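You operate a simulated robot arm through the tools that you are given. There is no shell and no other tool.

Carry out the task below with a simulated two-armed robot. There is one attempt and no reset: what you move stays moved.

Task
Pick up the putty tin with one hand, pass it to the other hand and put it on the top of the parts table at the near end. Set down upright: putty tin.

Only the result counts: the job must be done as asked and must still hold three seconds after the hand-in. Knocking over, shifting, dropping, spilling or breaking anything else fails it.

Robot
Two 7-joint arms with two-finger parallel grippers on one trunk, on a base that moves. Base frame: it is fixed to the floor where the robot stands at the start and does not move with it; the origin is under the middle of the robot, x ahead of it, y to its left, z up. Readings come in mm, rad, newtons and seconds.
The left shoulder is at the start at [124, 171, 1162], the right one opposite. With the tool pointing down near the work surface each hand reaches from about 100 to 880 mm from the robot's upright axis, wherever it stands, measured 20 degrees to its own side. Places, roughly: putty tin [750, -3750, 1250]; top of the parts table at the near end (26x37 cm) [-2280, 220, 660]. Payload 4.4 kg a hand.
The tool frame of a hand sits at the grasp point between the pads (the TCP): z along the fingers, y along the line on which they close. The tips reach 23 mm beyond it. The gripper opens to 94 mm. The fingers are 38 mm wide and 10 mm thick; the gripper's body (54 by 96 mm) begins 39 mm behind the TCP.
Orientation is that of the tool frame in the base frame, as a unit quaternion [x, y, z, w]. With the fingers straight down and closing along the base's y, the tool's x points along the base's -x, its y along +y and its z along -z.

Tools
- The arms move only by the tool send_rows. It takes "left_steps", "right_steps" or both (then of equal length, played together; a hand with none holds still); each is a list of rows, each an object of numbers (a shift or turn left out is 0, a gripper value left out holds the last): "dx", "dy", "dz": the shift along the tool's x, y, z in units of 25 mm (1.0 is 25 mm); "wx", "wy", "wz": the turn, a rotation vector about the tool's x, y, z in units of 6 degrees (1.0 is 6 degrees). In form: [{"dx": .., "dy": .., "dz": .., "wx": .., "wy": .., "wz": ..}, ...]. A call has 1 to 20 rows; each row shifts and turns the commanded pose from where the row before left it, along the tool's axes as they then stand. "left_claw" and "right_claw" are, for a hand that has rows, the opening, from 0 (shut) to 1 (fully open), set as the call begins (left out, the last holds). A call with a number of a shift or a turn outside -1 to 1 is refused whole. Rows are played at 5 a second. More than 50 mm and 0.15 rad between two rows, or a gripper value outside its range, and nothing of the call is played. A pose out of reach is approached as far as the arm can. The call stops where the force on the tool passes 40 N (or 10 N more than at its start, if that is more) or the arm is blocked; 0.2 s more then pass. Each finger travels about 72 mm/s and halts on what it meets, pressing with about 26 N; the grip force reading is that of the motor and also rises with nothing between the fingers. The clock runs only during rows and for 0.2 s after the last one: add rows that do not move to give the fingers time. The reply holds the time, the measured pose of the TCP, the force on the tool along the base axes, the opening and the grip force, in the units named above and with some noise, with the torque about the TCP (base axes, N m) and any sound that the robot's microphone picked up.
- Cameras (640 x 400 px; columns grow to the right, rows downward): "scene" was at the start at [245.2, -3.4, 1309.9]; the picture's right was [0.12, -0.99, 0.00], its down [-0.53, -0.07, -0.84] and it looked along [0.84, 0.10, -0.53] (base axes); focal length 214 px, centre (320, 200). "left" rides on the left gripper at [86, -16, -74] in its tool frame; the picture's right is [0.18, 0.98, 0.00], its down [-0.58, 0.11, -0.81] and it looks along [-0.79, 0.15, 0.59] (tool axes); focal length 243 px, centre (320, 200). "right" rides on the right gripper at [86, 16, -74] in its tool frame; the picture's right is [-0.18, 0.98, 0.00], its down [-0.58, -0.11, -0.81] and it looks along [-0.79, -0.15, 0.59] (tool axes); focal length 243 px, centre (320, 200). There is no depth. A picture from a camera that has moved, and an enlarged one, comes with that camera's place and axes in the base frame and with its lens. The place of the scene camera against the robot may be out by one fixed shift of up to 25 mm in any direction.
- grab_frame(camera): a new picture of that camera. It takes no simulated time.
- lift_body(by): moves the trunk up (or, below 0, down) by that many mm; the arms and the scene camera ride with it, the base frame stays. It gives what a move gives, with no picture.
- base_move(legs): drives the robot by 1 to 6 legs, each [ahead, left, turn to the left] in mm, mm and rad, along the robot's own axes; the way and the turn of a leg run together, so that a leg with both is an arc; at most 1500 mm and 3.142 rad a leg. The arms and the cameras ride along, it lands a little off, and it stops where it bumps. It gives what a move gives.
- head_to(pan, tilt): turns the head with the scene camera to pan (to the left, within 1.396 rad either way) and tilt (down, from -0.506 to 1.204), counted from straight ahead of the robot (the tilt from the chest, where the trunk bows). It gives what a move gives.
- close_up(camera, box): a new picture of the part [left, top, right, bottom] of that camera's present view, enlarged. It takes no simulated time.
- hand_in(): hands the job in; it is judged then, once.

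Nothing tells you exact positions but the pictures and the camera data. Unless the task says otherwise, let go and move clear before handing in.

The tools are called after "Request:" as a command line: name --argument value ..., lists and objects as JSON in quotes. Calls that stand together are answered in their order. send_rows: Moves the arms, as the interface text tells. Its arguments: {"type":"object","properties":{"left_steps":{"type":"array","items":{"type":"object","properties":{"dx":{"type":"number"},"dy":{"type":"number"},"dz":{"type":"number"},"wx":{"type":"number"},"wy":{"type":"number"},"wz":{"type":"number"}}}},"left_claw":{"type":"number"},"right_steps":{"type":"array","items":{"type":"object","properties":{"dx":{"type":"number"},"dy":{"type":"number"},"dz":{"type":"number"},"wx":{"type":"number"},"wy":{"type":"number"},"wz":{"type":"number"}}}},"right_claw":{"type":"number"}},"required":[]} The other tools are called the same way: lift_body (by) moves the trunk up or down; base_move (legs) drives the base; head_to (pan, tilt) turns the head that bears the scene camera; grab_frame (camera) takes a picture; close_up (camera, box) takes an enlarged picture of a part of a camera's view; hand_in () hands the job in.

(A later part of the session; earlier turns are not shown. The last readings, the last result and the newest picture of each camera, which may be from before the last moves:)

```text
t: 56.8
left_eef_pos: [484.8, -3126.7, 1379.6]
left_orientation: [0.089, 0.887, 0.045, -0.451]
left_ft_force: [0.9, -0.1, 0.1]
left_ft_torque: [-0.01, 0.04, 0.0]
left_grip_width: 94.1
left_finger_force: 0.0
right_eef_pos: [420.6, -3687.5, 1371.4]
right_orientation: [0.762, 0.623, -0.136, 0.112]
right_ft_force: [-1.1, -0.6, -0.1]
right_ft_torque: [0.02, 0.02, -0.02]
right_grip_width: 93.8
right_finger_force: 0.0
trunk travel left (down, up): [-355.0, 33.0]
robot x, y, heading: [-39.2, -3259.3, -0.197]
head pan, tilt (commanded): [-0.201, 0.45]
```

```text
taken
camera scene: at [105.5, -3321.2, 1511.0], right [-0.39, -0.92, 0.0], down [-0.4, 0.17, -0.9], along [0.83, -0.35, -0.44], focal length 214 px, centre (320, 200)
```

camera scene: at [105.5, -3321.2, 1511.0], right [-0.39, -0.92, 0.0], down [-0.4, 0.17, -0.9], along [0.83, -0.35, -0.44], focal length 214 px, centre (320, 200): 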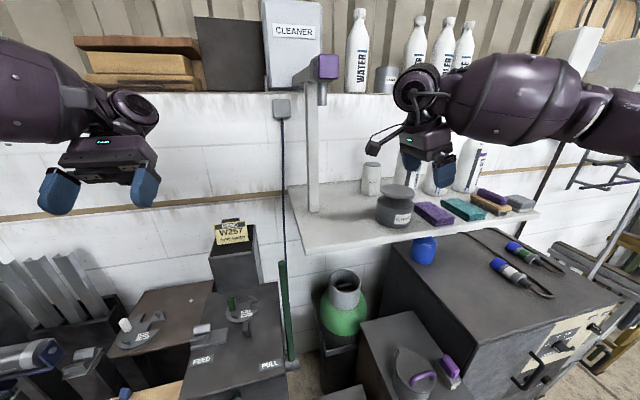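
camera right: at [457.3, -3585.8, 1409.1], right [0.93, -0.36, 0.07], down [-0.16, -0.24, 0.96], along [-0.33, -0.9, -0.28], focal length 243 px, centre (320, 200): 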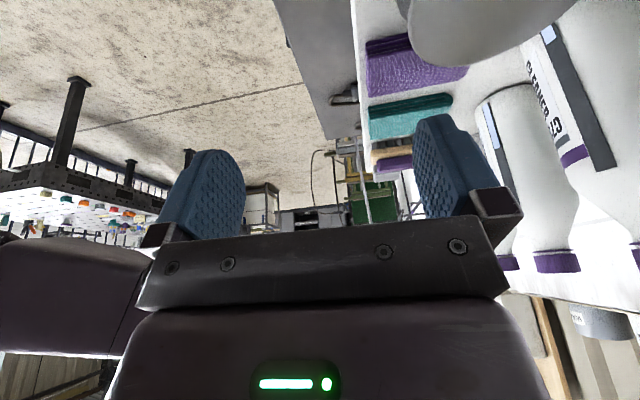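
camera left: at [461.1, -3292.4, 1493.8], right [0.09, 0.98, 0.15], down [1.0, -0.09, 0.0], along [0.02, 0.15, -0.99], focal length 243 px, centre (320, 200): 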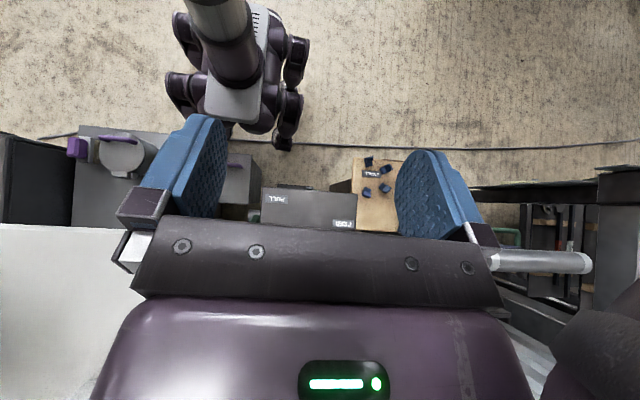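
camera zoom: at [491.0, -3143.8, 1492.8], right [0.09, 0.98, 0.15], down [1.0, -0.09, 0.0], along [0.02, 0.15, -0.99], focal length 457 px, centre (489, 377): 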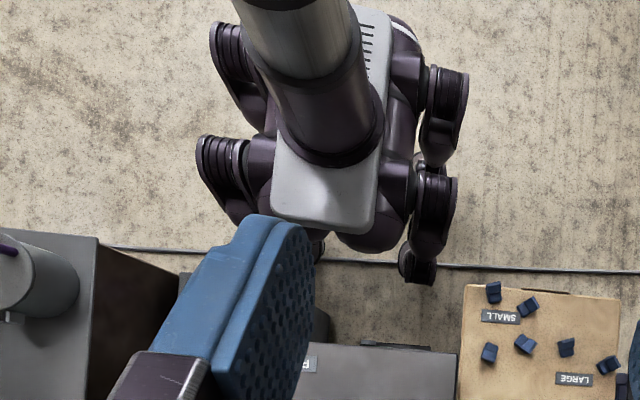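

The base is clear of everything, but moving the right shoulder nearer works better by turning a bit left. I retract the right hand first so it can't touch the post, then turn 20° left and check the clearance again.

Request:
send_rows --right_steps '[{"dy": -0.98}, {"dy": -0.98}, {"dy": -0.98}, {"dy": -0.98}, {"dy": -0.98}, {"dy": -0.98}, {"dy": -0.98}, {"dy": -0.98}, {"dy": -0.98}]'

Request:
base_move --legs '[[0, 0, 0.35]]'

Request:
grab_frame --camera "left"

Request:
grab_frame --camera "scene"

```text
t: 58.8
left_eef_pos: [484.0, -3126.6, 1378.7]
left_orientation: [0.088, 0.887, 0.044, -0.451]
left_ft_force: [0.6, 0.8, -0.1]
left_ft_torque: [0.03, -0.04, 0.03]
left_grip_width: 93.8
left_finger_force: 0.1
right_eef_pos: [202.7, -3645.8, 1369.8]
right_orientation: [0.762, 0.623, -0.136, 0.113]
right_ft_force: [0.0, 0.0, 0.5]
right_ft_torque: [0.03, 0.0, 0.02]
right_grip_width: 94.2
right_finger_force: 0.0
trunk travel left (down, up): [-355.0, 33.0]
robot x, y, heading: [-38.1, -3259.9, -0.202]
head pan, tilt (commanded): [-0.201, 0.45]
```

```text
t: 60.3
left_eef_pos: [407.8, -2986.9, 1380.5]
left_orientation: [-0.035, 0.89, -0.019, -0.453]
left_ft_force: [0.9, 0.3, 0.4]
left_ft_torque: [-0.03, 0.03, 0.04]
left_grip_width: 94.0
left_finger_force: 0.1
right_eef_pos: [282.1, -3562.5, 1369.6]
right_orientation: [0.667, 0.723, -0.121, 0.132]
right_ft_force: [0.2, 0.2, 0.5]
right_ft_torque: [-0.03, 0.02, -0.03]
right_grip_width: 93.9
right_finger_force: 0.1
trunk travel left (down, up): [-355.0, 33.0]
robot x, y, heading: [-56.1, -3263.4, 0.081]
head pan, tilt (commanded): [-0.201, 0.45]
stopped in leg 1: the robot was blocked; the commanded pose is now the measured one
```

```text
taken
camera left: at [418.8, -3001.8, 1493.4], right [-0.18, 0.97, 0.15], down [0.98, 0.19, 0.01], along [-0.02, 0.15, -0.99], focal length 243 px, centre (320, 200)
```

left: 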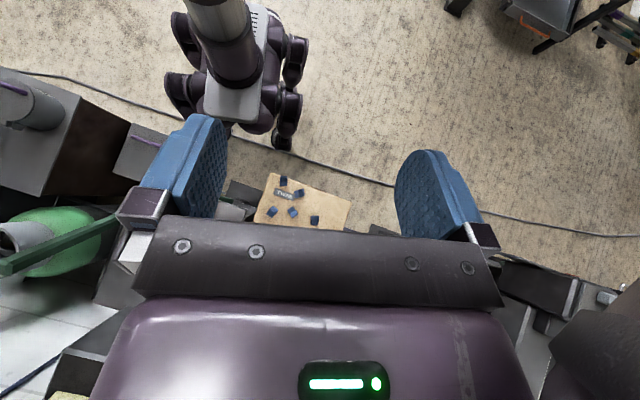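

```text
taken
camera scene: at [93.6, -3279.1, 1511.1], right [-0.12, -0.99, 0.0], down [-0.43, 0.05, -0.9], along [0.89, -0.11, -0.43], focal length 214 px, centre (320, 200)
```

scene: 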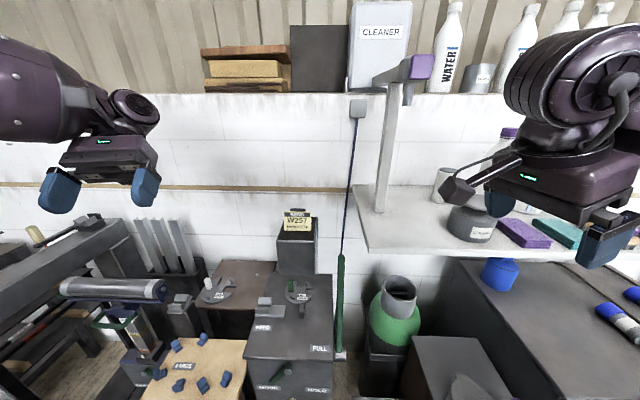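

The turn stopped 0.28 rad in because something blocked the base. I check closely what it met and whether anything moved.

Request:
close_up --camera "left" --box '[100, 60, 340, 220]'

Request:
close_up --camera "left" --box '[0, 60, 200, 200]'

Request:
head_to --pan -0.5 --tilt 1.1

Request:
grab_frame --camera "scene"

```text
2.50 times, centred on (220, 140) of left
camera zoom: at [418.8, -3001.8, 1493.4], right [-0.18, 0.97, 0.15], down [0.98, 0.19, 0.01], along [-0.02, 0.15, -0.99], focal length 606 px, centre (570, 350)
```

zoom: 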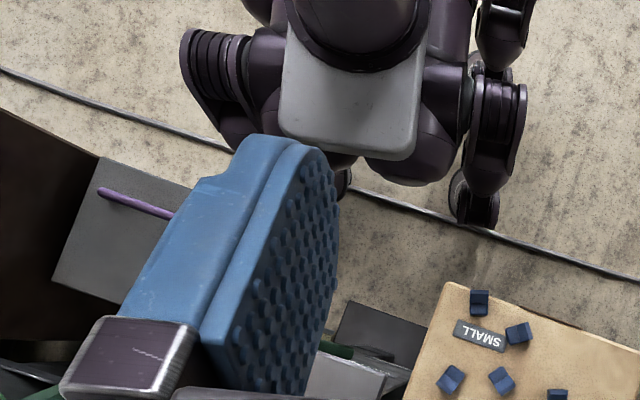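

```text
2.86 times, centred on (100, 130) of left
camera zoom: at [418.8, -3001.8, 1493.4], right [-0.18, 0.97, 0.15], down [0.98, 0.19, 0.01], along [-0.02, 0.15, -0.99], focal length 693 px, centre (949, 400)
```

zoom: 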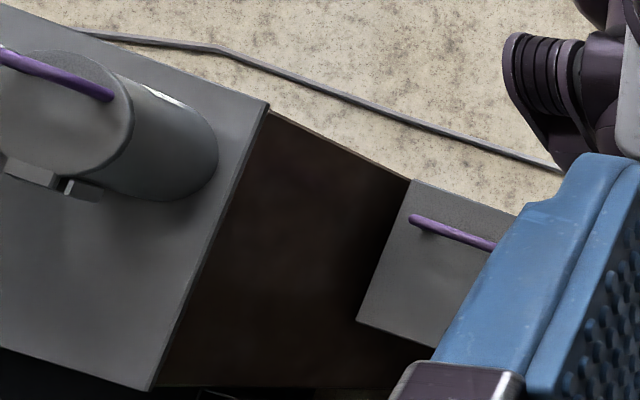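

```text
t: 61.3
left_eef_pos: [409.0, -2988.3, 1380.0]
left_orientation: [-0.035, 0.891, -0.018, -0.453]
left_ft_force: [-0.2, -0.9, -0.2]
left_ft_torque: [-0.01, 0.01, -0.04]
left_grip_width: 93.9
left_finger_force: 0.1
right_eef_pos: [281.1, -3563.8, 1368.8]
right_orientation: [0.667, 0.724, -0.12, 0.13]
right_ft_force: [0.2, 0.0, 0.3]
right_ft_torque: [-0.01, 0.01, -0.04]
right_grip_width: 94.2
right_finger_force: 0.0
trunk travel left (down, up): [-355.0, 33.0]
robot x, y, heading: [-56.1, -3260.0, 0.082]
head pan, tilt (commanded): [-0.499, 1.1]
```

```text
taken
camera scene: at [61.1, -3296.0, 1458.9], right [-0.41, -0.91, 0.0], down [-0.81, 0.36, -0.45], along [0.42, -0.18, -0.89], focal length 214 px, centre (320, 200)
```

scene: 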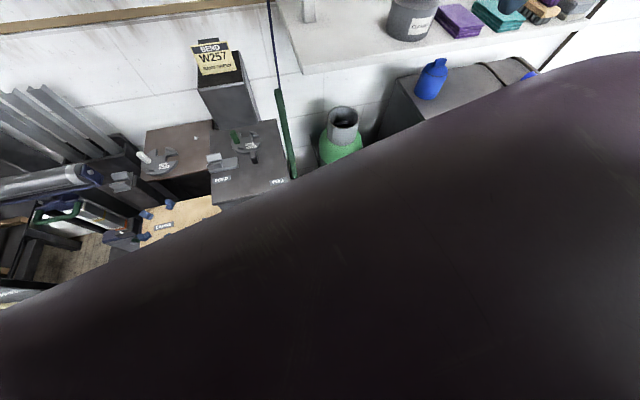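

Nothing seems displaced; my base apparently met the front of the stands with its right corner when turning. I back off, square up to the shelf again and take a better-aligned position, stopping short of the stands.

Request:
base_move --legs '[[-60, 0, 0], [0, 0, -0.281], [0, -86, 0], [60, 0, 0]]'

Request:
grab_frame --camera "left"

Request:
head_to --pan -0.2 --tilt 0.45

Request:
grab_frame --camera "scene"

```text
t: 64.8
left_eef_pos: [448.7, -3228.1, 1380.4]
left_orientation: [0.089, 0.886, 0.046, -0.453]
left_ft_force: [0.8, -0.7, -1.5]
left_ft_torque: [0.0, 0.0, -0.01]
left_grip_width: 94.0
left_finger_force: 0.1
right_eef_pos: [167.7, -3746.9, 1368.4]
right_orientation: [0.762, 0.623, -0.138, 0.111]
right_ft_force: [0.6, 0.2, -0.4]
right_ft_torque: [-0.01, 0.03, -0.01]
right_grip_width: 94.2
right_finger_force: 0.1
trunk travel left (down, up): [-355.0, 33.0]
robot x, y, heading: [-75.8, -3360.8, -0.194]
head pan, tilt (commanded): [-0.499, 1.1]
```

```text
taken
camera left: at [454.4, -3246.7, 1492.8], right [0.09, 0.98, 0.15], down [1.0, -0.09, 0.0], along [0.02, 0.15, -0.99], focal length 243 px, centre (320, 200)
```

left: 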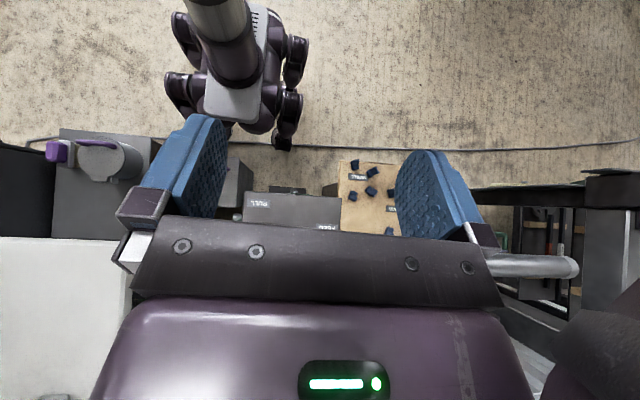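

```text
t: 65.8
left_eef_pos: [447.7, -3226.8, 1380.6]
left_orientation: [0.09, 0.887, 0.046, -0.451]
left_ft_force: [0.5, 0.1, -0.6]
left_ft_torque: [0.0, 0.05, -0.01]
left_grip_width: 93.8
left_finger_force: 0.2
right_eef_pos: [165.8, -3746.3, 1369.0]
right_orientation: [0.761, 0.624, -0.136, 0.113]
right_ft_force: [-0.9, 0.2, 0.0]
right_ft_torque: [-0.01, 0.03, 0.01]
right_grip_width: 93.9
right_finger_force: 0.0
trunk travel left (down, up): [-355.0, 33.0]
robot x, y, heading: [-74.9, -3363.1, -0.198]
head pan, tilt (commanded): [-0.201, 0.45]
```

```text
taken
camera scene: at [68.3, -3422.4, 1510.9], right [-0.39, -0.92, 0.0], down [-0.4, 0.17, -0.9], along [0.83, -0.35, -0.44], focal length 214 px, centre (320, 200)
```

scene: 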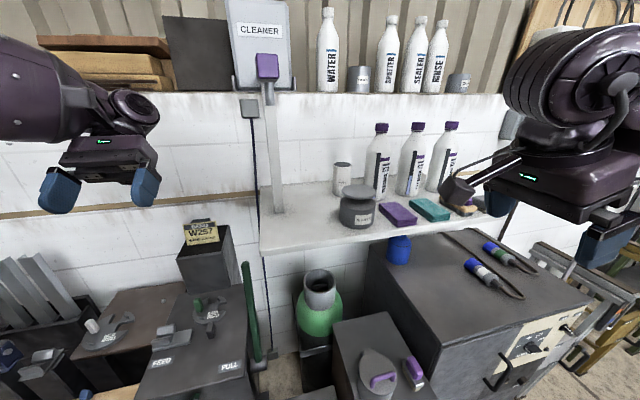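

The robot is squared up again with the tin about 868 mm ahead. I go forward 45 mm (still short of the stands) and lower the trunk part-way so the shoulder comes forward for reach.

Request:
base_move --legs '[[45, 0, 0]]'

Request:
lift_body --by -80

Request:
grab_frame --camera "scene"

Request:
close_up --camera "scene" --box '[310, 110, 438, 210]'

```text
t: 66.7
left_eef_pos: [491.7, -3236.0, 1380.2]
left_orientation: [0.09, 0.887, 0.046, -0.452]
left_ft_force: [0.3, -0.2, -0.8]
left_ft_torque: [0.02, 0.03, 0.01]
left_grip_width: 93.8
left_finger_force: 0.0
right_eef_pos: [211.2, -3754.7, 1368.3]
right_orientation: [0.762, 0.623, -0.137, 0.112]
right_ft_force: [0.4, 0.6, -1.3]
right_ft_torque: [0.0, 0.01, -0.01]
right_grip_width: 94.1
right_finger_force: 0.0
trunk travel left (down, up): [-355.0, 33.0]
robot x, y, heading: [-32.8, -3367.9, -0.197]
head pan, tilt (commanded): [-0.201, 0.45]
```

```text
t: 67.9
left_eef_pos: [489.4, -3237.1, 1301.0]
left_orientation: [0.089, 0.887, 0.046, -0.45]
left_ft_force: [0.5, -0.9, -0.2]
left_ft_torque: [-0.04, -0.02, -0.04]
left_grip_width: 94.0
left_finger_force: 0.0
right_eef_pos: [215.1, -3756.0, 1284.8]
right_orientation: [0.761, 0.625, -0.143, 0.104]
right_ft_force: [-0.3, -0.4, 0.0]
right_ft_torque: [0.04, 0.0, 0.05]
right_grip_width: 94.3
right_finger_force: 0.1
trunk travel left (down, up): [-275.0, 113.0]
robot x, y, heading: [-33.4, -3370.1, -0.198]
head pan, tilt (commanded): [-0.201, 0.45]
```

```text
taken
camera scene: at [129.1, -3434.6, 1428.7], right [-0.39, -0.92, 0.0], down [-0.4, 0.17, -0.9], along [0.83, -0.35, -0.43], focal length 214 px, centre (320, 200)
```

scene: 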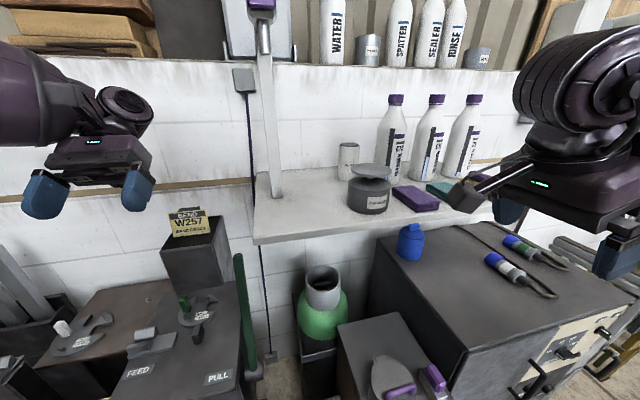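

```text
4.00 times, centred on (374, 160) of scene
camera zoom: at [129.1, -3434.6, 1428.7], right [-0.39, -0.92, 0.0], down [-0.4, 0.17, -0.9], along [0.83, -0.35, -0.43], focal length 858 px, centre (104, 360)
```

zoom: 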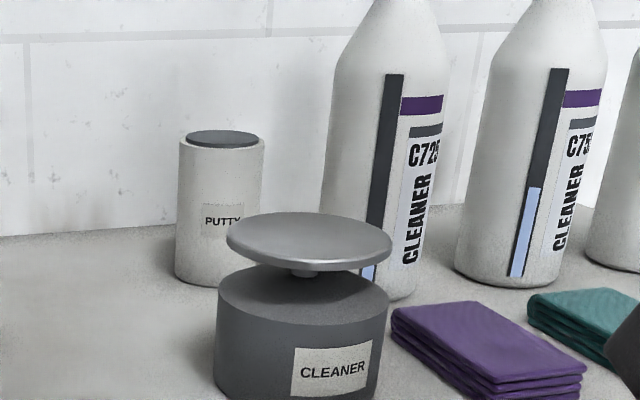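

Cross-checking three views puts the tin at about (725, -3788, lid 1289), bottle C725 about 57 mm clear of it to the right and the pump can top at about z 1269. I bring the right hand up and forward in free space and set the approach orientation: leaning back-left, fingers closing on the diagonal that clears both neighbours.

Request:
send_rows --right_steps '[{"dx": -0.169, "dy": 0.914, "dz": -0.455}, {"dx": -0.169, "dy": 0.914, "dz": -0.455}, {"dx": -0.169, "dy": 0.914, "dz": -0.455}, {"dx": -0.169, "dy": 0.914, "dz": -0.455}, {"dx": -0.169, "dy": 0.914, "dz": -0.455}, {"dx": -0.169, "dy": 0.914, "dz": -0.455}, {"dx": -0.169, "dy": 0.914, "dz": -0.455}, {"wy": 0.85}, {"wy": 0.85}, {"wy": 0.85}, {"wy": 0.85}]'

Request:
send_rows --right_steps '[{"wz": -0.9375}, {"wz": -0.9375}, {"wz": -0.9375}, {"wz": -0.9375}, {"wz": -0.9375}, {"wz": -0.9375}, {"wz": -0.9375}, {"wz": -0.9375}, {"wy": -0.972}, {"wy": -0.972}, {"wy": -0.972}, {"wy": -0.972}, {"wy": -0.972}, {"wy": -0.972}]'

Request:
grab_frame --camera "scene"

Request:
grab_frame --camera "right"

```text
t: 70.3
left_eef_pos: [491.0, -3237.1, 1299.5]
left_orientation: [0.089, 0.887, 0.046, -0.451]
left_ft_force: [0.3, -0.1, -1.1]
left_ft_torque: [0.0, 0.01, 0.02]
left_grip_width: 93.9
left_finger_force: 0.1
right_eef_pos: [374.5, -3787.6, 1366.1]
right_orientation: [0.774, 0.633, -0.006, -0.01]
right_ft_force: [0.3, 0.0, -0.4]
right_ft_torque: [0.02, 0.02, 0.0]
right_grip_width: 94.2
right_finger_force: 0.1
trunk travel left (down, up): [-275.0, 113.0]
robot x, y, heading: [-34.4, -3370.9, -0.195]
head pan, tilt (commanded): [-0.201, 0.45]
```

```text
t: 73.3
left_eef_pos: [488.5, -3236.2, 1300.7]
left_orientation: [0.089, 0.887, 0.045, -0.451]
left_ft_force: [0.6, 0.5, -0.5]
left_ft_torque: [0.0, 0.01, -0.02]
left_grip_width: 94.0
left_finger_force: 0.0
right_eef_pos: [374.5, -3788.5, 1365.1]
right_orientation: [0.45, 0.843, -0.144, 0.255]
right_ft_force: [0.8, -0.2, -0.5]
right_ft_torque: [0.01, -0.01, 0.02]
right_grip_width: 93.8
right_finger_force: 0.0
trunk travel left (down, up): [-275.0, 113.0]
robot x, y, heading: [-32.5, -3370.0, -0.2]
head pan, tilt (commanded): [-0.201, 0.45]
```

```text
taken
camera scene: at [130.3, -3434.7, 1428.3], right [-0.39, -0.92, 0.0], down [-0.4, 0.17, -0.9], along [0.83, -0.35, -0.44], focal length 214 px, centre (320, 200)
```

scene: 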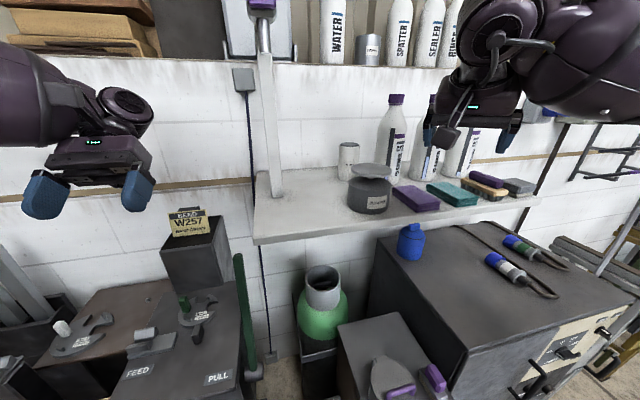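

```text
taken
camera right: at [326.1, -3682.7, 1378.5], right [0.91, 0.42, 0.09], down [-0.06, -0.08, 1.0], along [0.42, -0.91, -0.04], focal length 243 px, centre (320, 200)
```

right: 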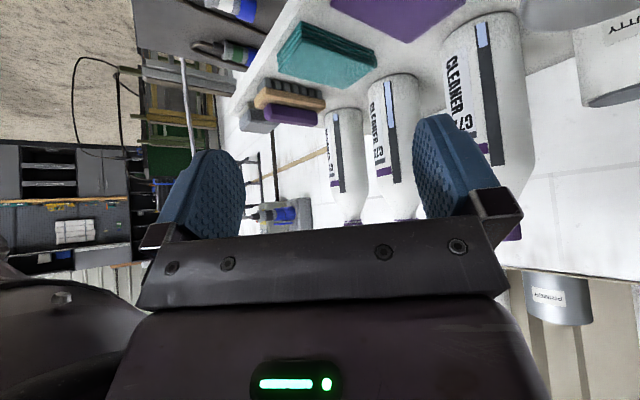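

The hand has the approach orientation I wanted and hovers at (374, -3788, 1365). I advance half of the way toward a pre-grasp point above and back-left of the tin, then look.

Request:
send_rows --right_steps '[{"dx": -0.33, "dy": 0.903, "dz": 0.202}, {"dx": -0.33, "dy": 0.903, "dz": 0.202}, {"dx": -0.33, "dy": 0.903, "dz": 0.202}, {"dx": -0.33, "dy": 0.903, "dz": 0.202}, {"dx": -0.33, "dy": 0.903, "dz": 0.202}, {"dx": -0.33, "dy": 0.903, "dz": 0.202}, {"dx": -0.33, "dy": 0.903, "dz": 0.202}]'

Request:
grab_frame --camera "scene"

Request:
grab_frame --camera "right"

```text
t: 74.9
left_eef_pos: [491.4, -3236.9, 1298.6]
left_orientation: [0.089, 0.887, 0.045, -0.451]
left_ft_force: [0.9, -0.2, 0.3]
left_ft_torque: [0.0, 0.04, -0.01]
left_grip_width: 94.0
left_finger_force: 0.1
right_eef_pos: [543.7, -3757.6, 1365.3]
right_orientation: [0.451, 0.843, -0.145, 0.254]
right_ft_force: [-0.3, -1.7, 0.0]
right_ft_torque: [-0.02, 0.04, -0.03]
right_grip_width: 93.9
right_finger_force: 0.1
trunk travel left (down, up): [-275.0, 113.0]
robot x, y, heading: [-34.3, -3371.6, -0.203]
head pan, tilt (commanded): [-0.201, 0.45]
```

```text
taken
camera scene: at [131.0, -3434.4, 1428.2], right [-0.39, -0.92, 0.0], down [-0.4, 0.17, -0.9], along [0.83, -0.35, -0.44], focal length 214 px, centre (320, 200)
```

scene: 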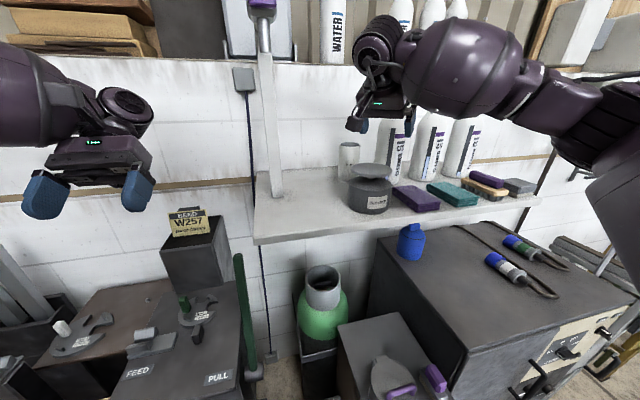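

```text
taken
camera right: at [495.1, -3651.8, 1378.6], right [0.9, 0.42, 0.09], down [-0.06, -0.08, 1.0], along [0.42, -0.91, -0.04], focal length 243 px, centre (320, 200)
```

right: 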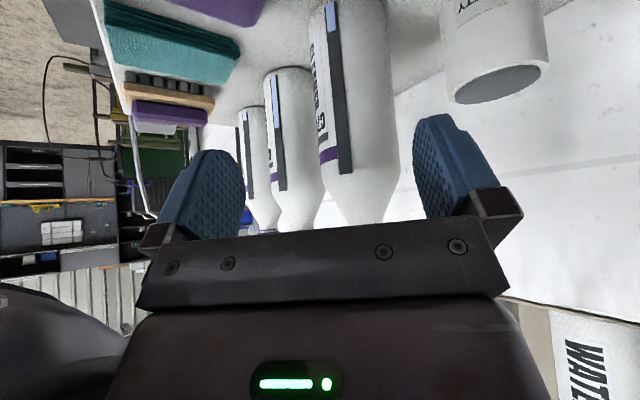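

The arm is well clear so far; the right camera now sees the tin's lid at upper right. I zoom there to refine its position from this hand's own camera.

Request:
close_up --camera "right" --box '[400, 0, 600, 125]'

Request:
close_up --camera "scene" --box '[310, 0, 502, 120]'

```text
3.20 times, centred on (500, 62) of right
camera zoom: at [495.1, -3651.8, 1378.6], right [0.9, 0.42, 0.09], down [-0.06, -0.08, 1.0], along [0.42, -0.91, -0.04], focal length 776 px, centre (-256, 640)
```

zoom: 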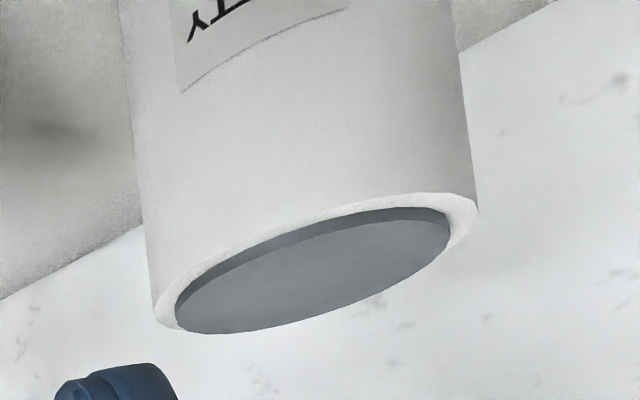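

```text
3.33 times, centred on (406, 60) of scene
camera zoom: at [131.0, -3434.4, 1428.2], right [-0.39, -0.92, 0.0], down [-0.4, 0.17, -0.9], along [0.83, -0.35, -0.44], focal length 715 px, centre (33, 667)
```

zoom: 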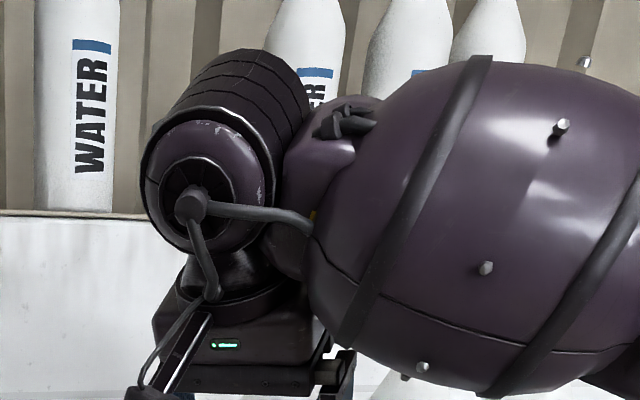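

The hand's own camera and the left wrist camera agree on the tin at about (714, -3768, rim 1288), so the scene camera carries a ~20 mm shift. I move to the pre-grasp point 100 mm back along the tool axis and re-check.

Request:
send_rows --right_steps '[{"dx": -0.207, "dy": 0.918, "dz": 0.241}, {"dx": -0.207, "dy": 0.918, "dz": 0.241}, {"dx": -0.207, "dy": 0.918, "dz": 0.241}, {"dx": -0.207, "dy": 0.918, "dz": 0.241}, {"dx": -0.207, "dy": 0.918, "dz": 0.241}, {"dx": -0.207, "dy": 0.918, "dz": 0.241}]'

Request:
grab_frame --camera "right"

Request:
grab_frame --camera "scene"

Request:
close_up --camera "scene" --box '[270, 20, 494, 220]'

```text
t: 76.3
left_eef_pos: [488.6, -3235.2, 1299.6]
left_orientation: [0.09, 0.887, 0.046, -0.451]
left_ft_force: [-0.2, 0.0, 0.0]
left_ft_torque: [0.03, 0.0, 0.02]
left_grip_width: 94.0
left_finger_force: 0.1
right_eef_pos: [685.3, -3719.8, 1349.3]
right_orientation: [0.45, 0.844, -0.145, 0.253]
right_ft_force: [0.3, 0.9, -0.3]
right_ft_torque: [0.0, 0.05, -0.01]
right_grip_width: 93.9
right_finger_force: 0.2
trunk travel left (down, up): [-275.0, 113.0]
robot x, y, heading: [-32.7, -3368.7, -0.196]
head pan, tilt (commanded): [-0.201, 0.45]
```

```text
taken
camera right: at [636.2, -3613.7, 1363.6], right [0.9, 0.42, 0.09], down [-0.06, -0.08, 1.0], along [0.42, -0.91, -0.04], focal length 243 px, centre (320, 200)
```

right: 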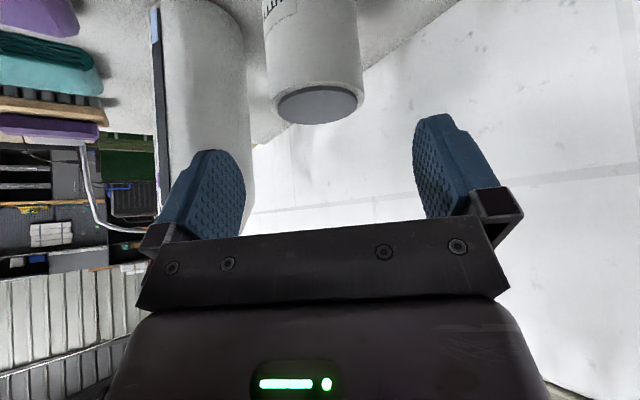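

```text
taken
camera scene: at [131.3, -3433.9, 1428.2], right [-0.39, -0.92, 0.0], down [-0.4, 0.17, -0.9], along [0.83, -0.35, -0.44], focal length 214 px, centre (320, 200)
```

scene: 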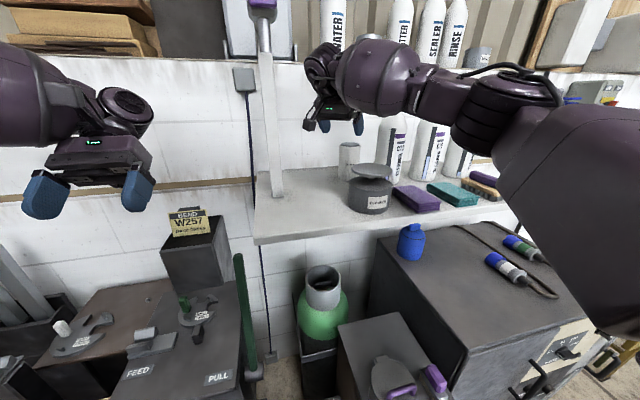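

```text
2.00 times, centred on (382, 120) of scene
camera zoom: at [131.3, -3433.9, 1428.2], right [-0.39, -0.92, 0.0], down [-0.4, 0.17, -0.9], along [0.83, -0.35, -0.44], focal length 429 px, centre (196, 360)
```

zoom: 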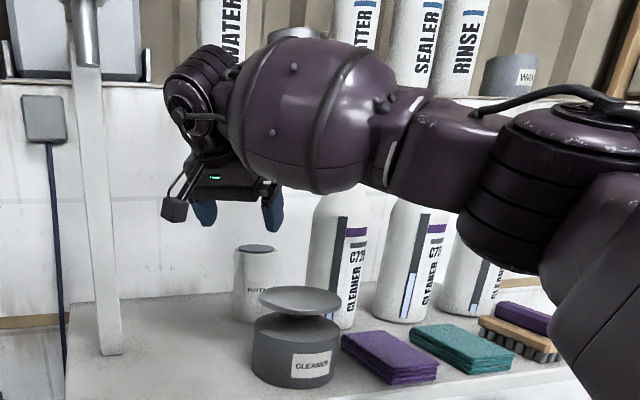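

The hand is at the pre-grasp point and the forearm passes well above the pump can and left of the bottles. I zoom on the tin in the right camera to align precisely before descending.

Request:
close_up --camera "right" --box '[240, 40, 400, 140]'

Request:
close_up --camera "right" --box '[140, 0, 480, 212]'

```text
4.00 times, centred on (320, 90) of right
camera zoom: at [636.2, -3613.7, 1363.6], right [0.9, 0.42, 0.09], down [-0.06, -0.08, 1.0], along [0.42, -0.91, -0.04], focal length 970 px, centre (320, 640)
```

zoom: 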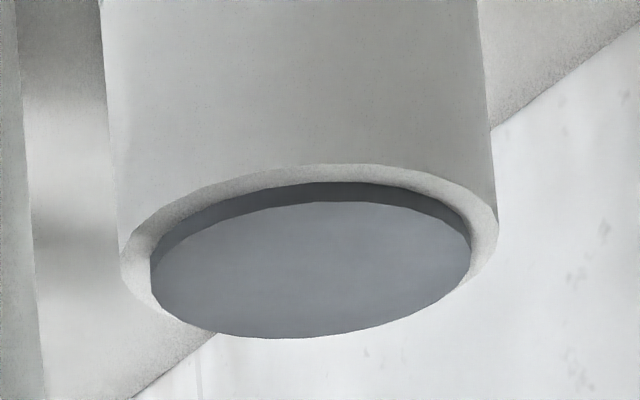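

```text
1.88 times, centred on (310, 106) of right
camera zoom: at [636.2, -3613.7, 1363.6], right [0.9, 0.42, 0.09], down [-0.06, -0.08, 1.0], along [0.42, -0.91, -0.04], focal length 457 px, centre (339, 377)
```

zoom: 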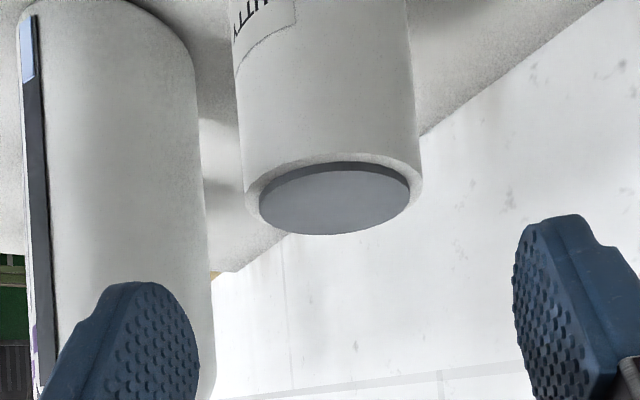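

The rim centre comes out at (711.5, -3767, 1287.5), almost exactly down the tool axis. I advance half of the remaining 96 mm and check before going the rest.

Request:
send_rows --right_steps '[{"dy": -0.066, "dz": 0.64}, {"dy": -0.066, "dz": 0.64}, {"dz": 0.64}]'

Request:
grab_frame --camera "right"

Request:
close_up --camera "scene" --box '[270, 20, 494, 220]'

```text
t: 77.1
left_eef_pos: [490.1, -3237.0, 1300.0]
left_orientation: [0.089, 0.887, 0.045, -0.452]
left_ft_force: [0.2, 0.4, -0.2]
left_ft_torque: [-0.01, 0.01, -0.02]
left_grip_width: 94.3
left_finger_force: 0.0
right_eef_pos: [695.8, -3745.4, 1310.9]
right_orientation: [0.45, 0.843, -0.144, 0.255]
right_ft_force: [1.0, 0.2, -0.6]
right_ft_torque: [-0.04, -0.02, 0.0]
right_grip_width: 94.0
right_finger_force: 0.1
trunk travel left (down, up): [-275.0, 113.0]
robot x, y, heading: [-34.8, -3370.2, -0.198]
head pan, tilt (commanded): [-0.201, 0.45]
```

```text
taken
camera right: at [647.6, -3640.2, 1323.4], right [0.91, 0.42, 0.09], down [-0.06, -0.08, 1.0], along [0.42, -0.91, -0.05], focal length 243 px, centre (320, 200)
```

right: 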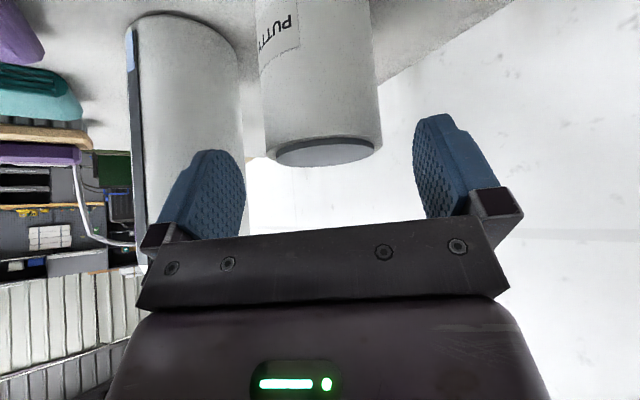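

```text
2.00 times, centred on (382, 120) of scene
camera zoom: at [130.9, -3435.2, 1428.2], right [-0.39, -0.92, 0.0], down [-0.4, 0.17, -0.9], along [0.83, -0.35, -0.44], focal length 429 px, centre (196, 360)
```

zoom: 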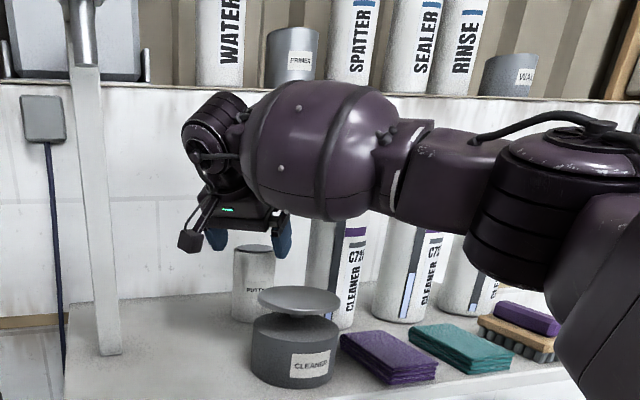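

Alignment looks centred between the fingers, with the bottle and pump can clear. I go the last 49 mm.

Request:
send_rows --right_steps '[{"dx": 0.01, "dy": 0.02, "dz": 0.65}, {"dx": 0.01, "dy": 0.02, "dz": 0.65}, {"dx": 0.01, "dy": 0.02, "dz": 0.65}]'

Request:
grab_frame --camera "right"

Request:
close_up --camera "scene" --box '[270, 20, 494, 220]'

```text
t: 77.9
left_eef_pos: [489.8, -3238.1, 1299.2]
left_orientation: [0.089, 0.887, 0.046, -0.451]
left_ft_force: [0.1, -0.8, 0.2]
left_ft_torque: [-0.02, 0.04, 0.04]
left_grip_width: 94.1
left_finger_force: 0.1
right_eef_pos: [710.8, -3766.5, 1269.5]
right_orientation: [0.45, 0.844, -0.144, 0.254]
right_ft_force: [0.3, -0.3, -0.1]
right_ft_torque: [-0.01, -0.01, -0.03]
right_grip_width: 94.0
right_finger_force: 0.1
trunk travel left (down, up): [-275.0, 113.0]
robot x, y, heading: [-32.2, -3369.7, -0.201]
head pan, tilt (commanded): [-0.201, 0.45]
```

```text
taken
camera right: at [662.1, -3662.1, 1282.7], right [0.91, 0.42, 0.09], down [-0.06, -0.08, 0.99], along [0.42, -0.91, -0.05], focal length 243 px, centre (320, 200)
```

right: 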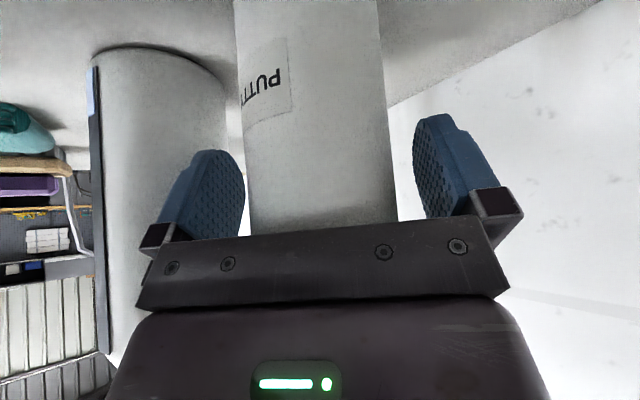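

```text
2.00 times, centred on (382, 120) of scene
camera zoom: at [130.8, -3435.2, 1428.2], right [-0.39, -0.92, 0.0], down [-0.4, 0.17, -0.9], along [0.83, -0.35, -0.44], focal length 429 px, centre (196, 360)
```

zoom: 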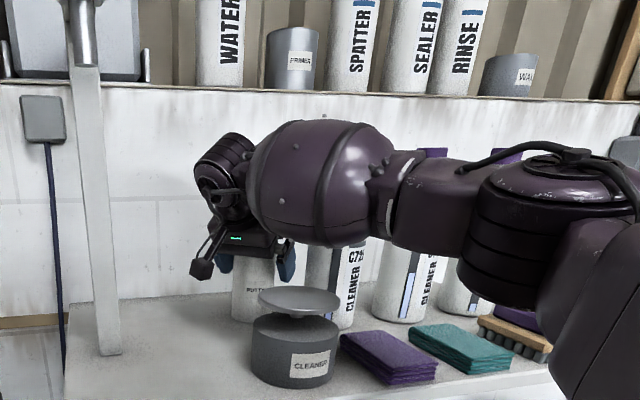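

The tin stands centred between the pads with no contact forces. I close the right gripper.

Request:
send_rows --right_steps '[{"dz": 0}, {"dz": 0}, {"dz": 0}, {"dz": 0}, {"dz": 0}]' --right_claw 0.0

Request:
grab_frame --camera "right"

```text
t: 79.1
left_eef_pos: [490.3, -3236.8, 1299.4]
left_orientation: [0.089, 0.887, 0.046, -0.451]
left_ft_force: [0.1, -0.5, 0.5]
left_ft_torque: [0.02, 0.02, -0.02]
left_grip_width: 94.1
left_finger_force: 0.0
right_eef_pos: [711.0, -3766.7, 1269.7]
right_orientation: [0.45, 0.844, -0.144, 0.255]
right_ft_force: [2.3, 1.5, 2.4]
right_ft_torque: [0.22, -0.39, 0.0]
right_grip_width: 65.8
right_finger_force: 26.0
trunk travel left (down, up): [-275.0, 113.0]
robot x, y, heading: [-33.5, -3370.2, -0.196]
head pan, tilt (commanded): [-0.201, 0.45]
```

```text
taken
camera right: at [661.8, -3661.1, 1283.8], right [0.9, 0.42, 0.09], down [-0.06, -0.08, 0.99], along [0.42, -0.91, -0.04], focal length 243 px, centre (320, 200)
```

right: 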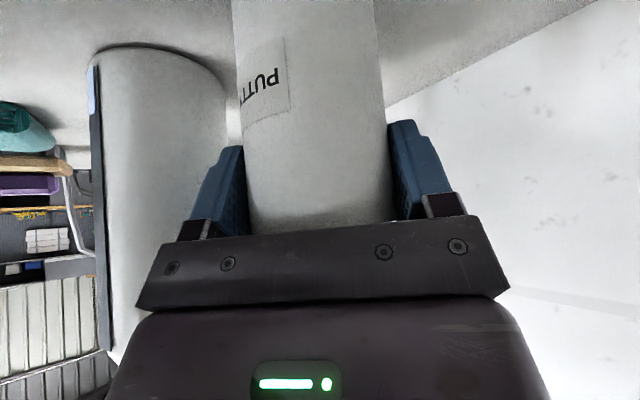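

The tin is gripped (65.8 mm, 26 N). I draw it up and back-left along the tool axis, away from the bottle, and check.

Request:
send_rows --right_steps '[{"dz": -0.4}, {"dz": -0.6}, {"dz": -1}, {"dz": -1}, {"dz": -1}]'

Request:
grab_frame --camera "right"

Request:
close_up --camera "scene" --box '[270, 20, 494, 220]'

```text
t: 80.3
left_eef_pos: [489.5, -3235.8, 1299.9]
left_orientation: [0.089, 0.887, 0.045, -0.451]
left_ft_force: [-0.2, -0.2, 0.5]
left_ft_torque: [0.01, -0.01, -0.02]
left_grip_width: 94.0
left_finger_force: 0.0
right_eef_pos: [680.4, -3718.6, 1353.4]
right_orientation: [0.451, 0.843, -0.146, 0.254]
right_ft_force: [-0.1, 0.0, -4.7]
right_ft_torque: [0.04, 0.04, -0.04]
right_grip_width: 65.2
right_finger_force: 25.6
trunk travel left (down, up): [-275.0, 113.0]
robot x, y, heading: [-34.3, -3370.6, -0.196]
head pan, tilt (commanded): [-0.201, 0.45]
```

```text
taken
camera right: at [631.5, -3613.2, 1367.2], right [0.91, 0.42, 0.09], down [-0.06, -0.08, 1.0], along [0.42, -0.91, -0.04], focal length 243 px, centre (320, 200)
```

right: 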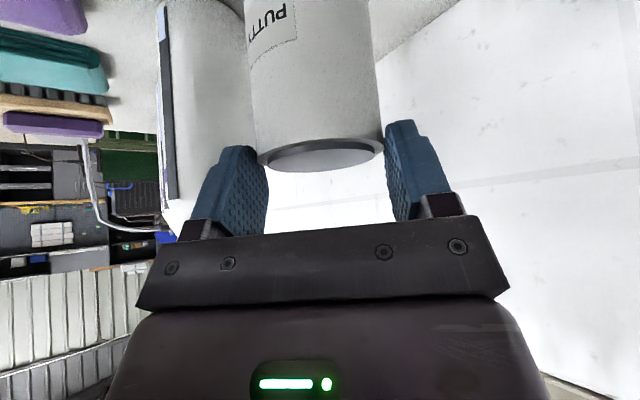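

```text
2.00 times, centred on (382, 120) of scene
camera zoom: at [130.3, -3434.5, 1428.4], right [-0.39, -0.92, 0.0], down [-0.4, 0.17, -0.9], along [0.83, -0.35, -0.44], focal length 429 px, centre (196, 360)
```

zoom: 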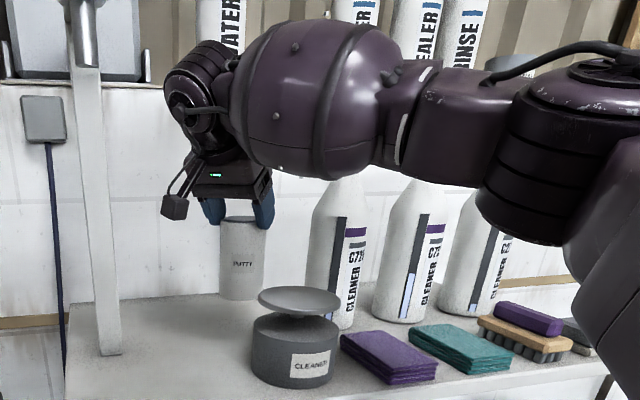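

The tin is lifted, but it sits lower between the fingers than when I gripped it, so it slipped some. I pause one moment to see if it is still slipping.

Request:
send_rows --right_steps '[{"dz": 0}]'

Request:
close_up --camera "right" --box '[160, 80, 480, 280]'

Request:
close_up --camera "scene" --box '[340, 90, 430, 190]'

```text
t: 80.7
left_eef_pos: [489.6, -3237.0, 1300.1]
left_orientation: [0.089, 0.887, 0.045, -0.451]
left_ft_force: [0.5, 1.7, 0.0]
left_ft_torque: [0.02, 0.04, -0.01]
left_grip_width: 93.9
left_finger_force: 0.0
right_eef_pos: [679.9, -3719.9, 1353.7]
right_orientation: [0.45, 0.843, -0.144, 0.255]
right_ft_force: [0.5, 0.2, -4.1]
right_ft_torque: [0.03, 0.02, 0.01]
right_grip_width: 65.1
right_finger_force: 26.2
trunk travel left (down, up): [-275.0, 113.0]
robot x, y, heading: [-31.7, -3372.3, -0.197]
head pan, tilt (commanded): [-0.201, 0.45]
```

```text
2.00 times, centred on (320, 180) of right
camera zoom: at [631.8, -3613.6, 1366.7], right [0.91, 0.42, 0.09], down [-0.06, -0.08, 1.0], along [0.42, -0.91, -0.05], focal length 485 px, centre (320, 240)
```

zoom: 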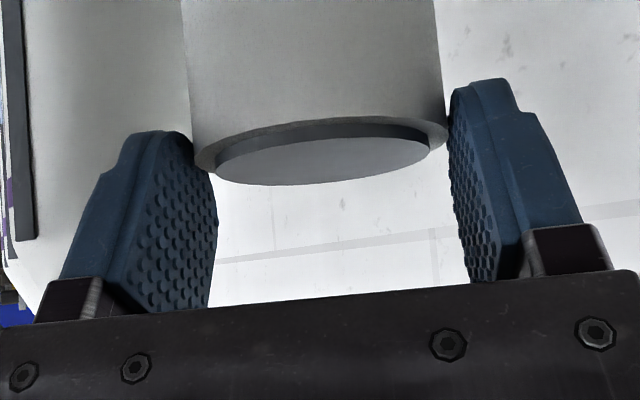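

```text
4.00 times, centred on (385, 140) of scene
camera zoom: at [130.5, -3434.8, 1428.3], right [-0.39, -0.92, 0.0], down [-0.4, 0.17, -0.9], along [0.83, -0.35, -0.44], focal length 858 px, centre (60, 440)
```

zoom: 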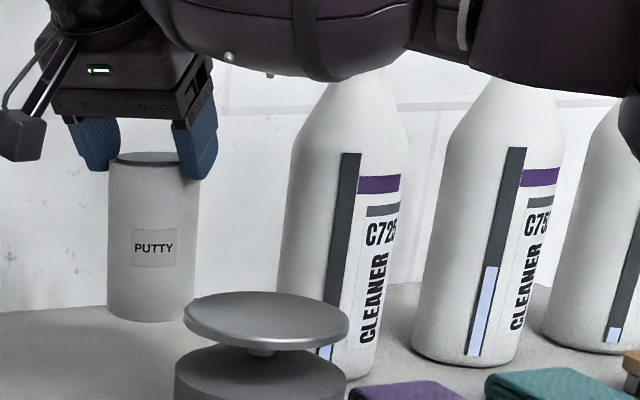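

The tin now holds still but only by its top edge, so I lower it straight down onto the free spot of shelf right below it (well clear of pump can and bottle) and will regrip deeper.

Request:
send_rows --right_steps '[{"dx": 0.112, "dy": 0.003, "dz": 0.165}, {"dx": 0.112, "dy": 0.003, "dz": 0.165}, {"dx": 0.112, "dy": 0.003, "dz": 0.165}, {"dx": 0.112, "dy": 0.003, "dz": 0.165}, {"dx": 0.112, "dy": 0.003, "dz": 0.165}, {"dx": 0.112, "dy": 0.003, "dz": 0.165}, {"dx": 0.112, "dy": 0.003, "dz": 0.165}, {"dx": 0.112, "dy": 0.003, "dz": 0.165}, {"dx": 0.112, "dy": 0.003, "dz": 0.165}]'

Request:
grab_frame --camera "right"

Request:
close_up --camera "scene" --box '[320, 90, 430, 200]'

```text
t: 82.7
left_eef_pos: [490.1, -3238.0, 1299.9]
left_orientation: [0.09, 0.887, 0.046, -0.451]
left_ft_force: [0.3, 0.7, 0.1]
left_ft_torque: [-0.01, -0.01, -0.01]
left_grip_width: 94.2
left_finger_force: 0.1
right_eef_pos: [681.6, -3718.9, 1308.6]
right_orientation: [0.45, 0.844, -0.145, 0.254]
right_ft_force: [0.0, -0.1, -4.3]
right_ft_torque: [0.06, 0.05, -0.01]
right_grip_width: 65.3
right_finger_force: 25.8
trunk travel left (down, up): [-275.0, 113.0]
robot x, y, heading: [-35.7, -3369.0, -0.193]
head pan, tilt (commanded): [-0.201, 0.45]
```

```text
taken
camera right: at [632.7, -3613.2, 1322.4], right [0.91, 0.42, 0.09], down [-0.06, -0.08, 1.0], along [0.42, -0.91, -0.05], focal length 243 px, centre (320, 200)
```

right: 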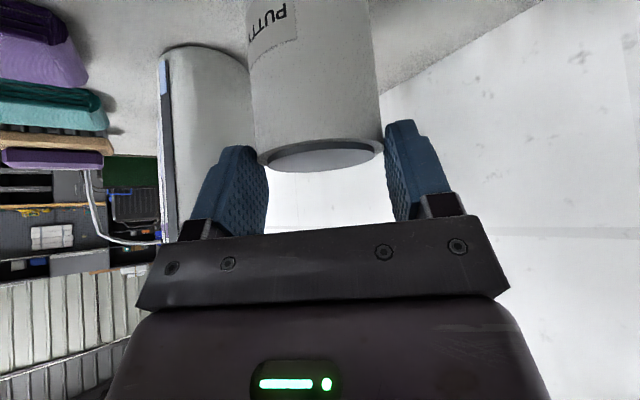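

```text
3.64 times, centred on (375, 145) of scene
camera zoom: at [130.9, -3435.1, 1428.2], right [-0.39, -0.92, 0.0], down [-0.4, 0.17, -0.9], along [0.83, -0.35, -0.44], focal length 780 px, centre (120, 400)
```

zoom: 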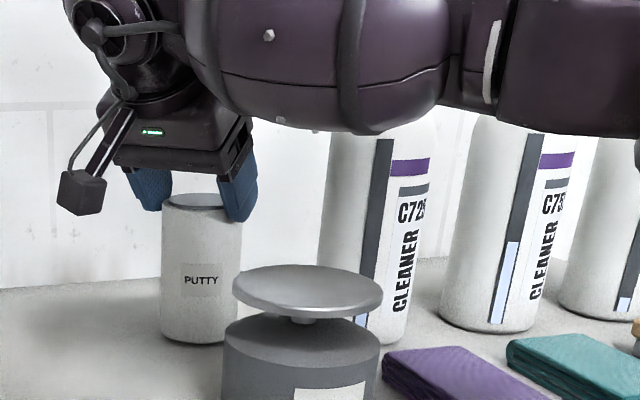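

At slow speed it does not slip at all. I lower the last few millimetres in small steps until it rests on the shelf.

Request:
send_rows --right_steps '[{"dx": 0.056, "dy": 0.001, "dz": 0.083}, {"dx": 0.056, "dy": 0.001, "dz": 0.083}, {"dx": 0.056, "dy": 0.001, "dz": 0.083}]'

Request:
close_up --camera "right" --box '[160, 80, 480, 280]'

```text
t: 83.5
left_eef_pos: [488.1, -3236.5, 1301.3]
left_orientation: [0.089, 0.887, 0.045, -0.451]
left_ft_force: [-0.4, 0.2, -0.8]
left_ft_torque: [0.01, 0.03, -0.04]
left_grip_width: 94.1
left_finger_force: 0.1
right_eef_pos: [680.3, -3718.7, 1304.3]
right_orientation: [0.45, 0.843, -0.143, 0.257]
right_ft_force: [1.1, -1.1, 11.7]
right_ft_torque: [0.28, -0.15, 0.05]
right_grip_width: 65.4
right_finger_force: 25.6
trunk travel left (down, up): [-275.0, 113.0]
robot x, y, heading: [-30.0, -3372.3, -0.195]
head pan, tilt (commanded): [-0.201, 0.45]
```

```text
2.00 times, centred on (320, 180) of right
camera zoom: at [631.6, -3613.1, 1318.0], right [0.9, 0.42, 0.09], down [-0.07, -0.08, 0.99], along [0.42, -0.91, -0.04], focal length 485 px, centre (320, 240)
```

zoom: 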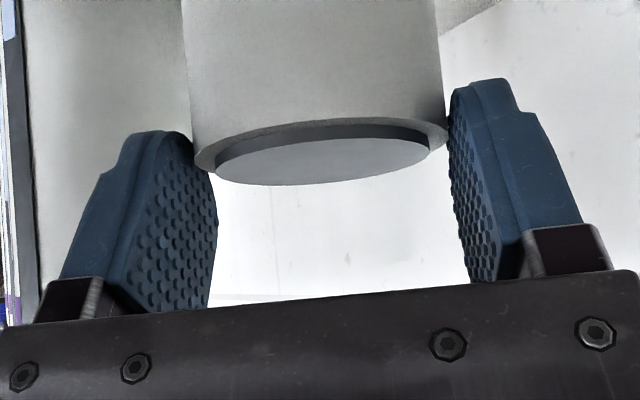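

The tin touched down without slipping (it took over 15 N of shear), so the earlier slip came from the quick motion; I'll move slowly from now on. I open, go about 37 mm deeper along the tool axis, and will check before closing again.

Request:
send_rows --right_steps '[{"dz": 0}, {"dz": 0}, {"dz": 0}]' --right_claw 1.0

Request:
grab_frame --camera "right"

Request:
close_up --camera "right" --box '[220, 70, 420, 195]'

```text
t: 84.3
left_eef_pos: [489.2, -3235.9, 1300.1]
left_orientation: [0.09, 0.887, 0.046, -0.451]
left_ft_force: [0.3, -0.8, 0.1]
left_ft_torque: [0.0, -0.02, 0.0]
left_grip_width: 93.8
left_finger_force: 0.0
right_eef_pos: [681.4, -3718.5, 1300.8]
right_orientation: [0.45, 0.844, -0.145, 0.254]
right_ft_force: [0.9, 0.3, 0.5]
right_ft_torque: [-0.02, -0.01, 0.02]
right_grip_width: 93.8
right_finger_force: 0.0
trunk travel left (down, up): [-275.0, 113.0]
robot x, y, heading: [-31.8, -3372.8, -0.201]
head pan, tilt (commanded): [-0.201, 0.45]
```

```text
taken
camera right: at [632.5, -3613.3, 1314.6], right [0.91, 0.42, 0.09], down [-0.06, -0.08, 1.0], along [0.42, -0.91, -0.05], focal length 243 px, centre (320, 200)
```

right: 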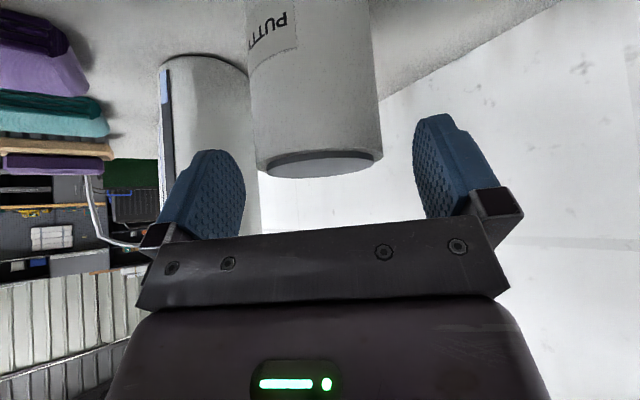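

```text
3.20 times, centred on (320, 132) of right
camera zoom: at [632.5, -3613.3, 1314.6], right [0.91, 0.42, 0.09], down [-0.06, -0.08, 1.0], along [0.42, -0.91, -0.05], focal length 776 px, centre (320, 416)
```

zoom: 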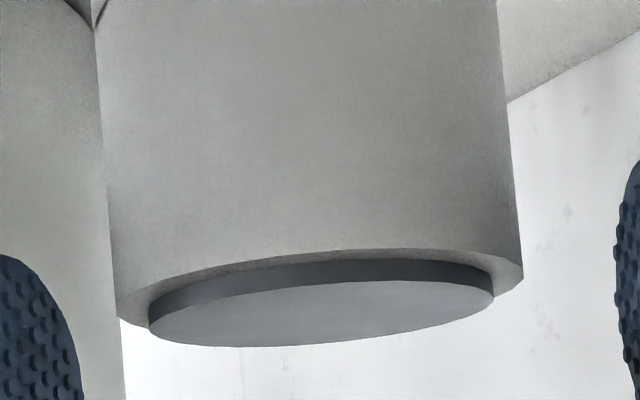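

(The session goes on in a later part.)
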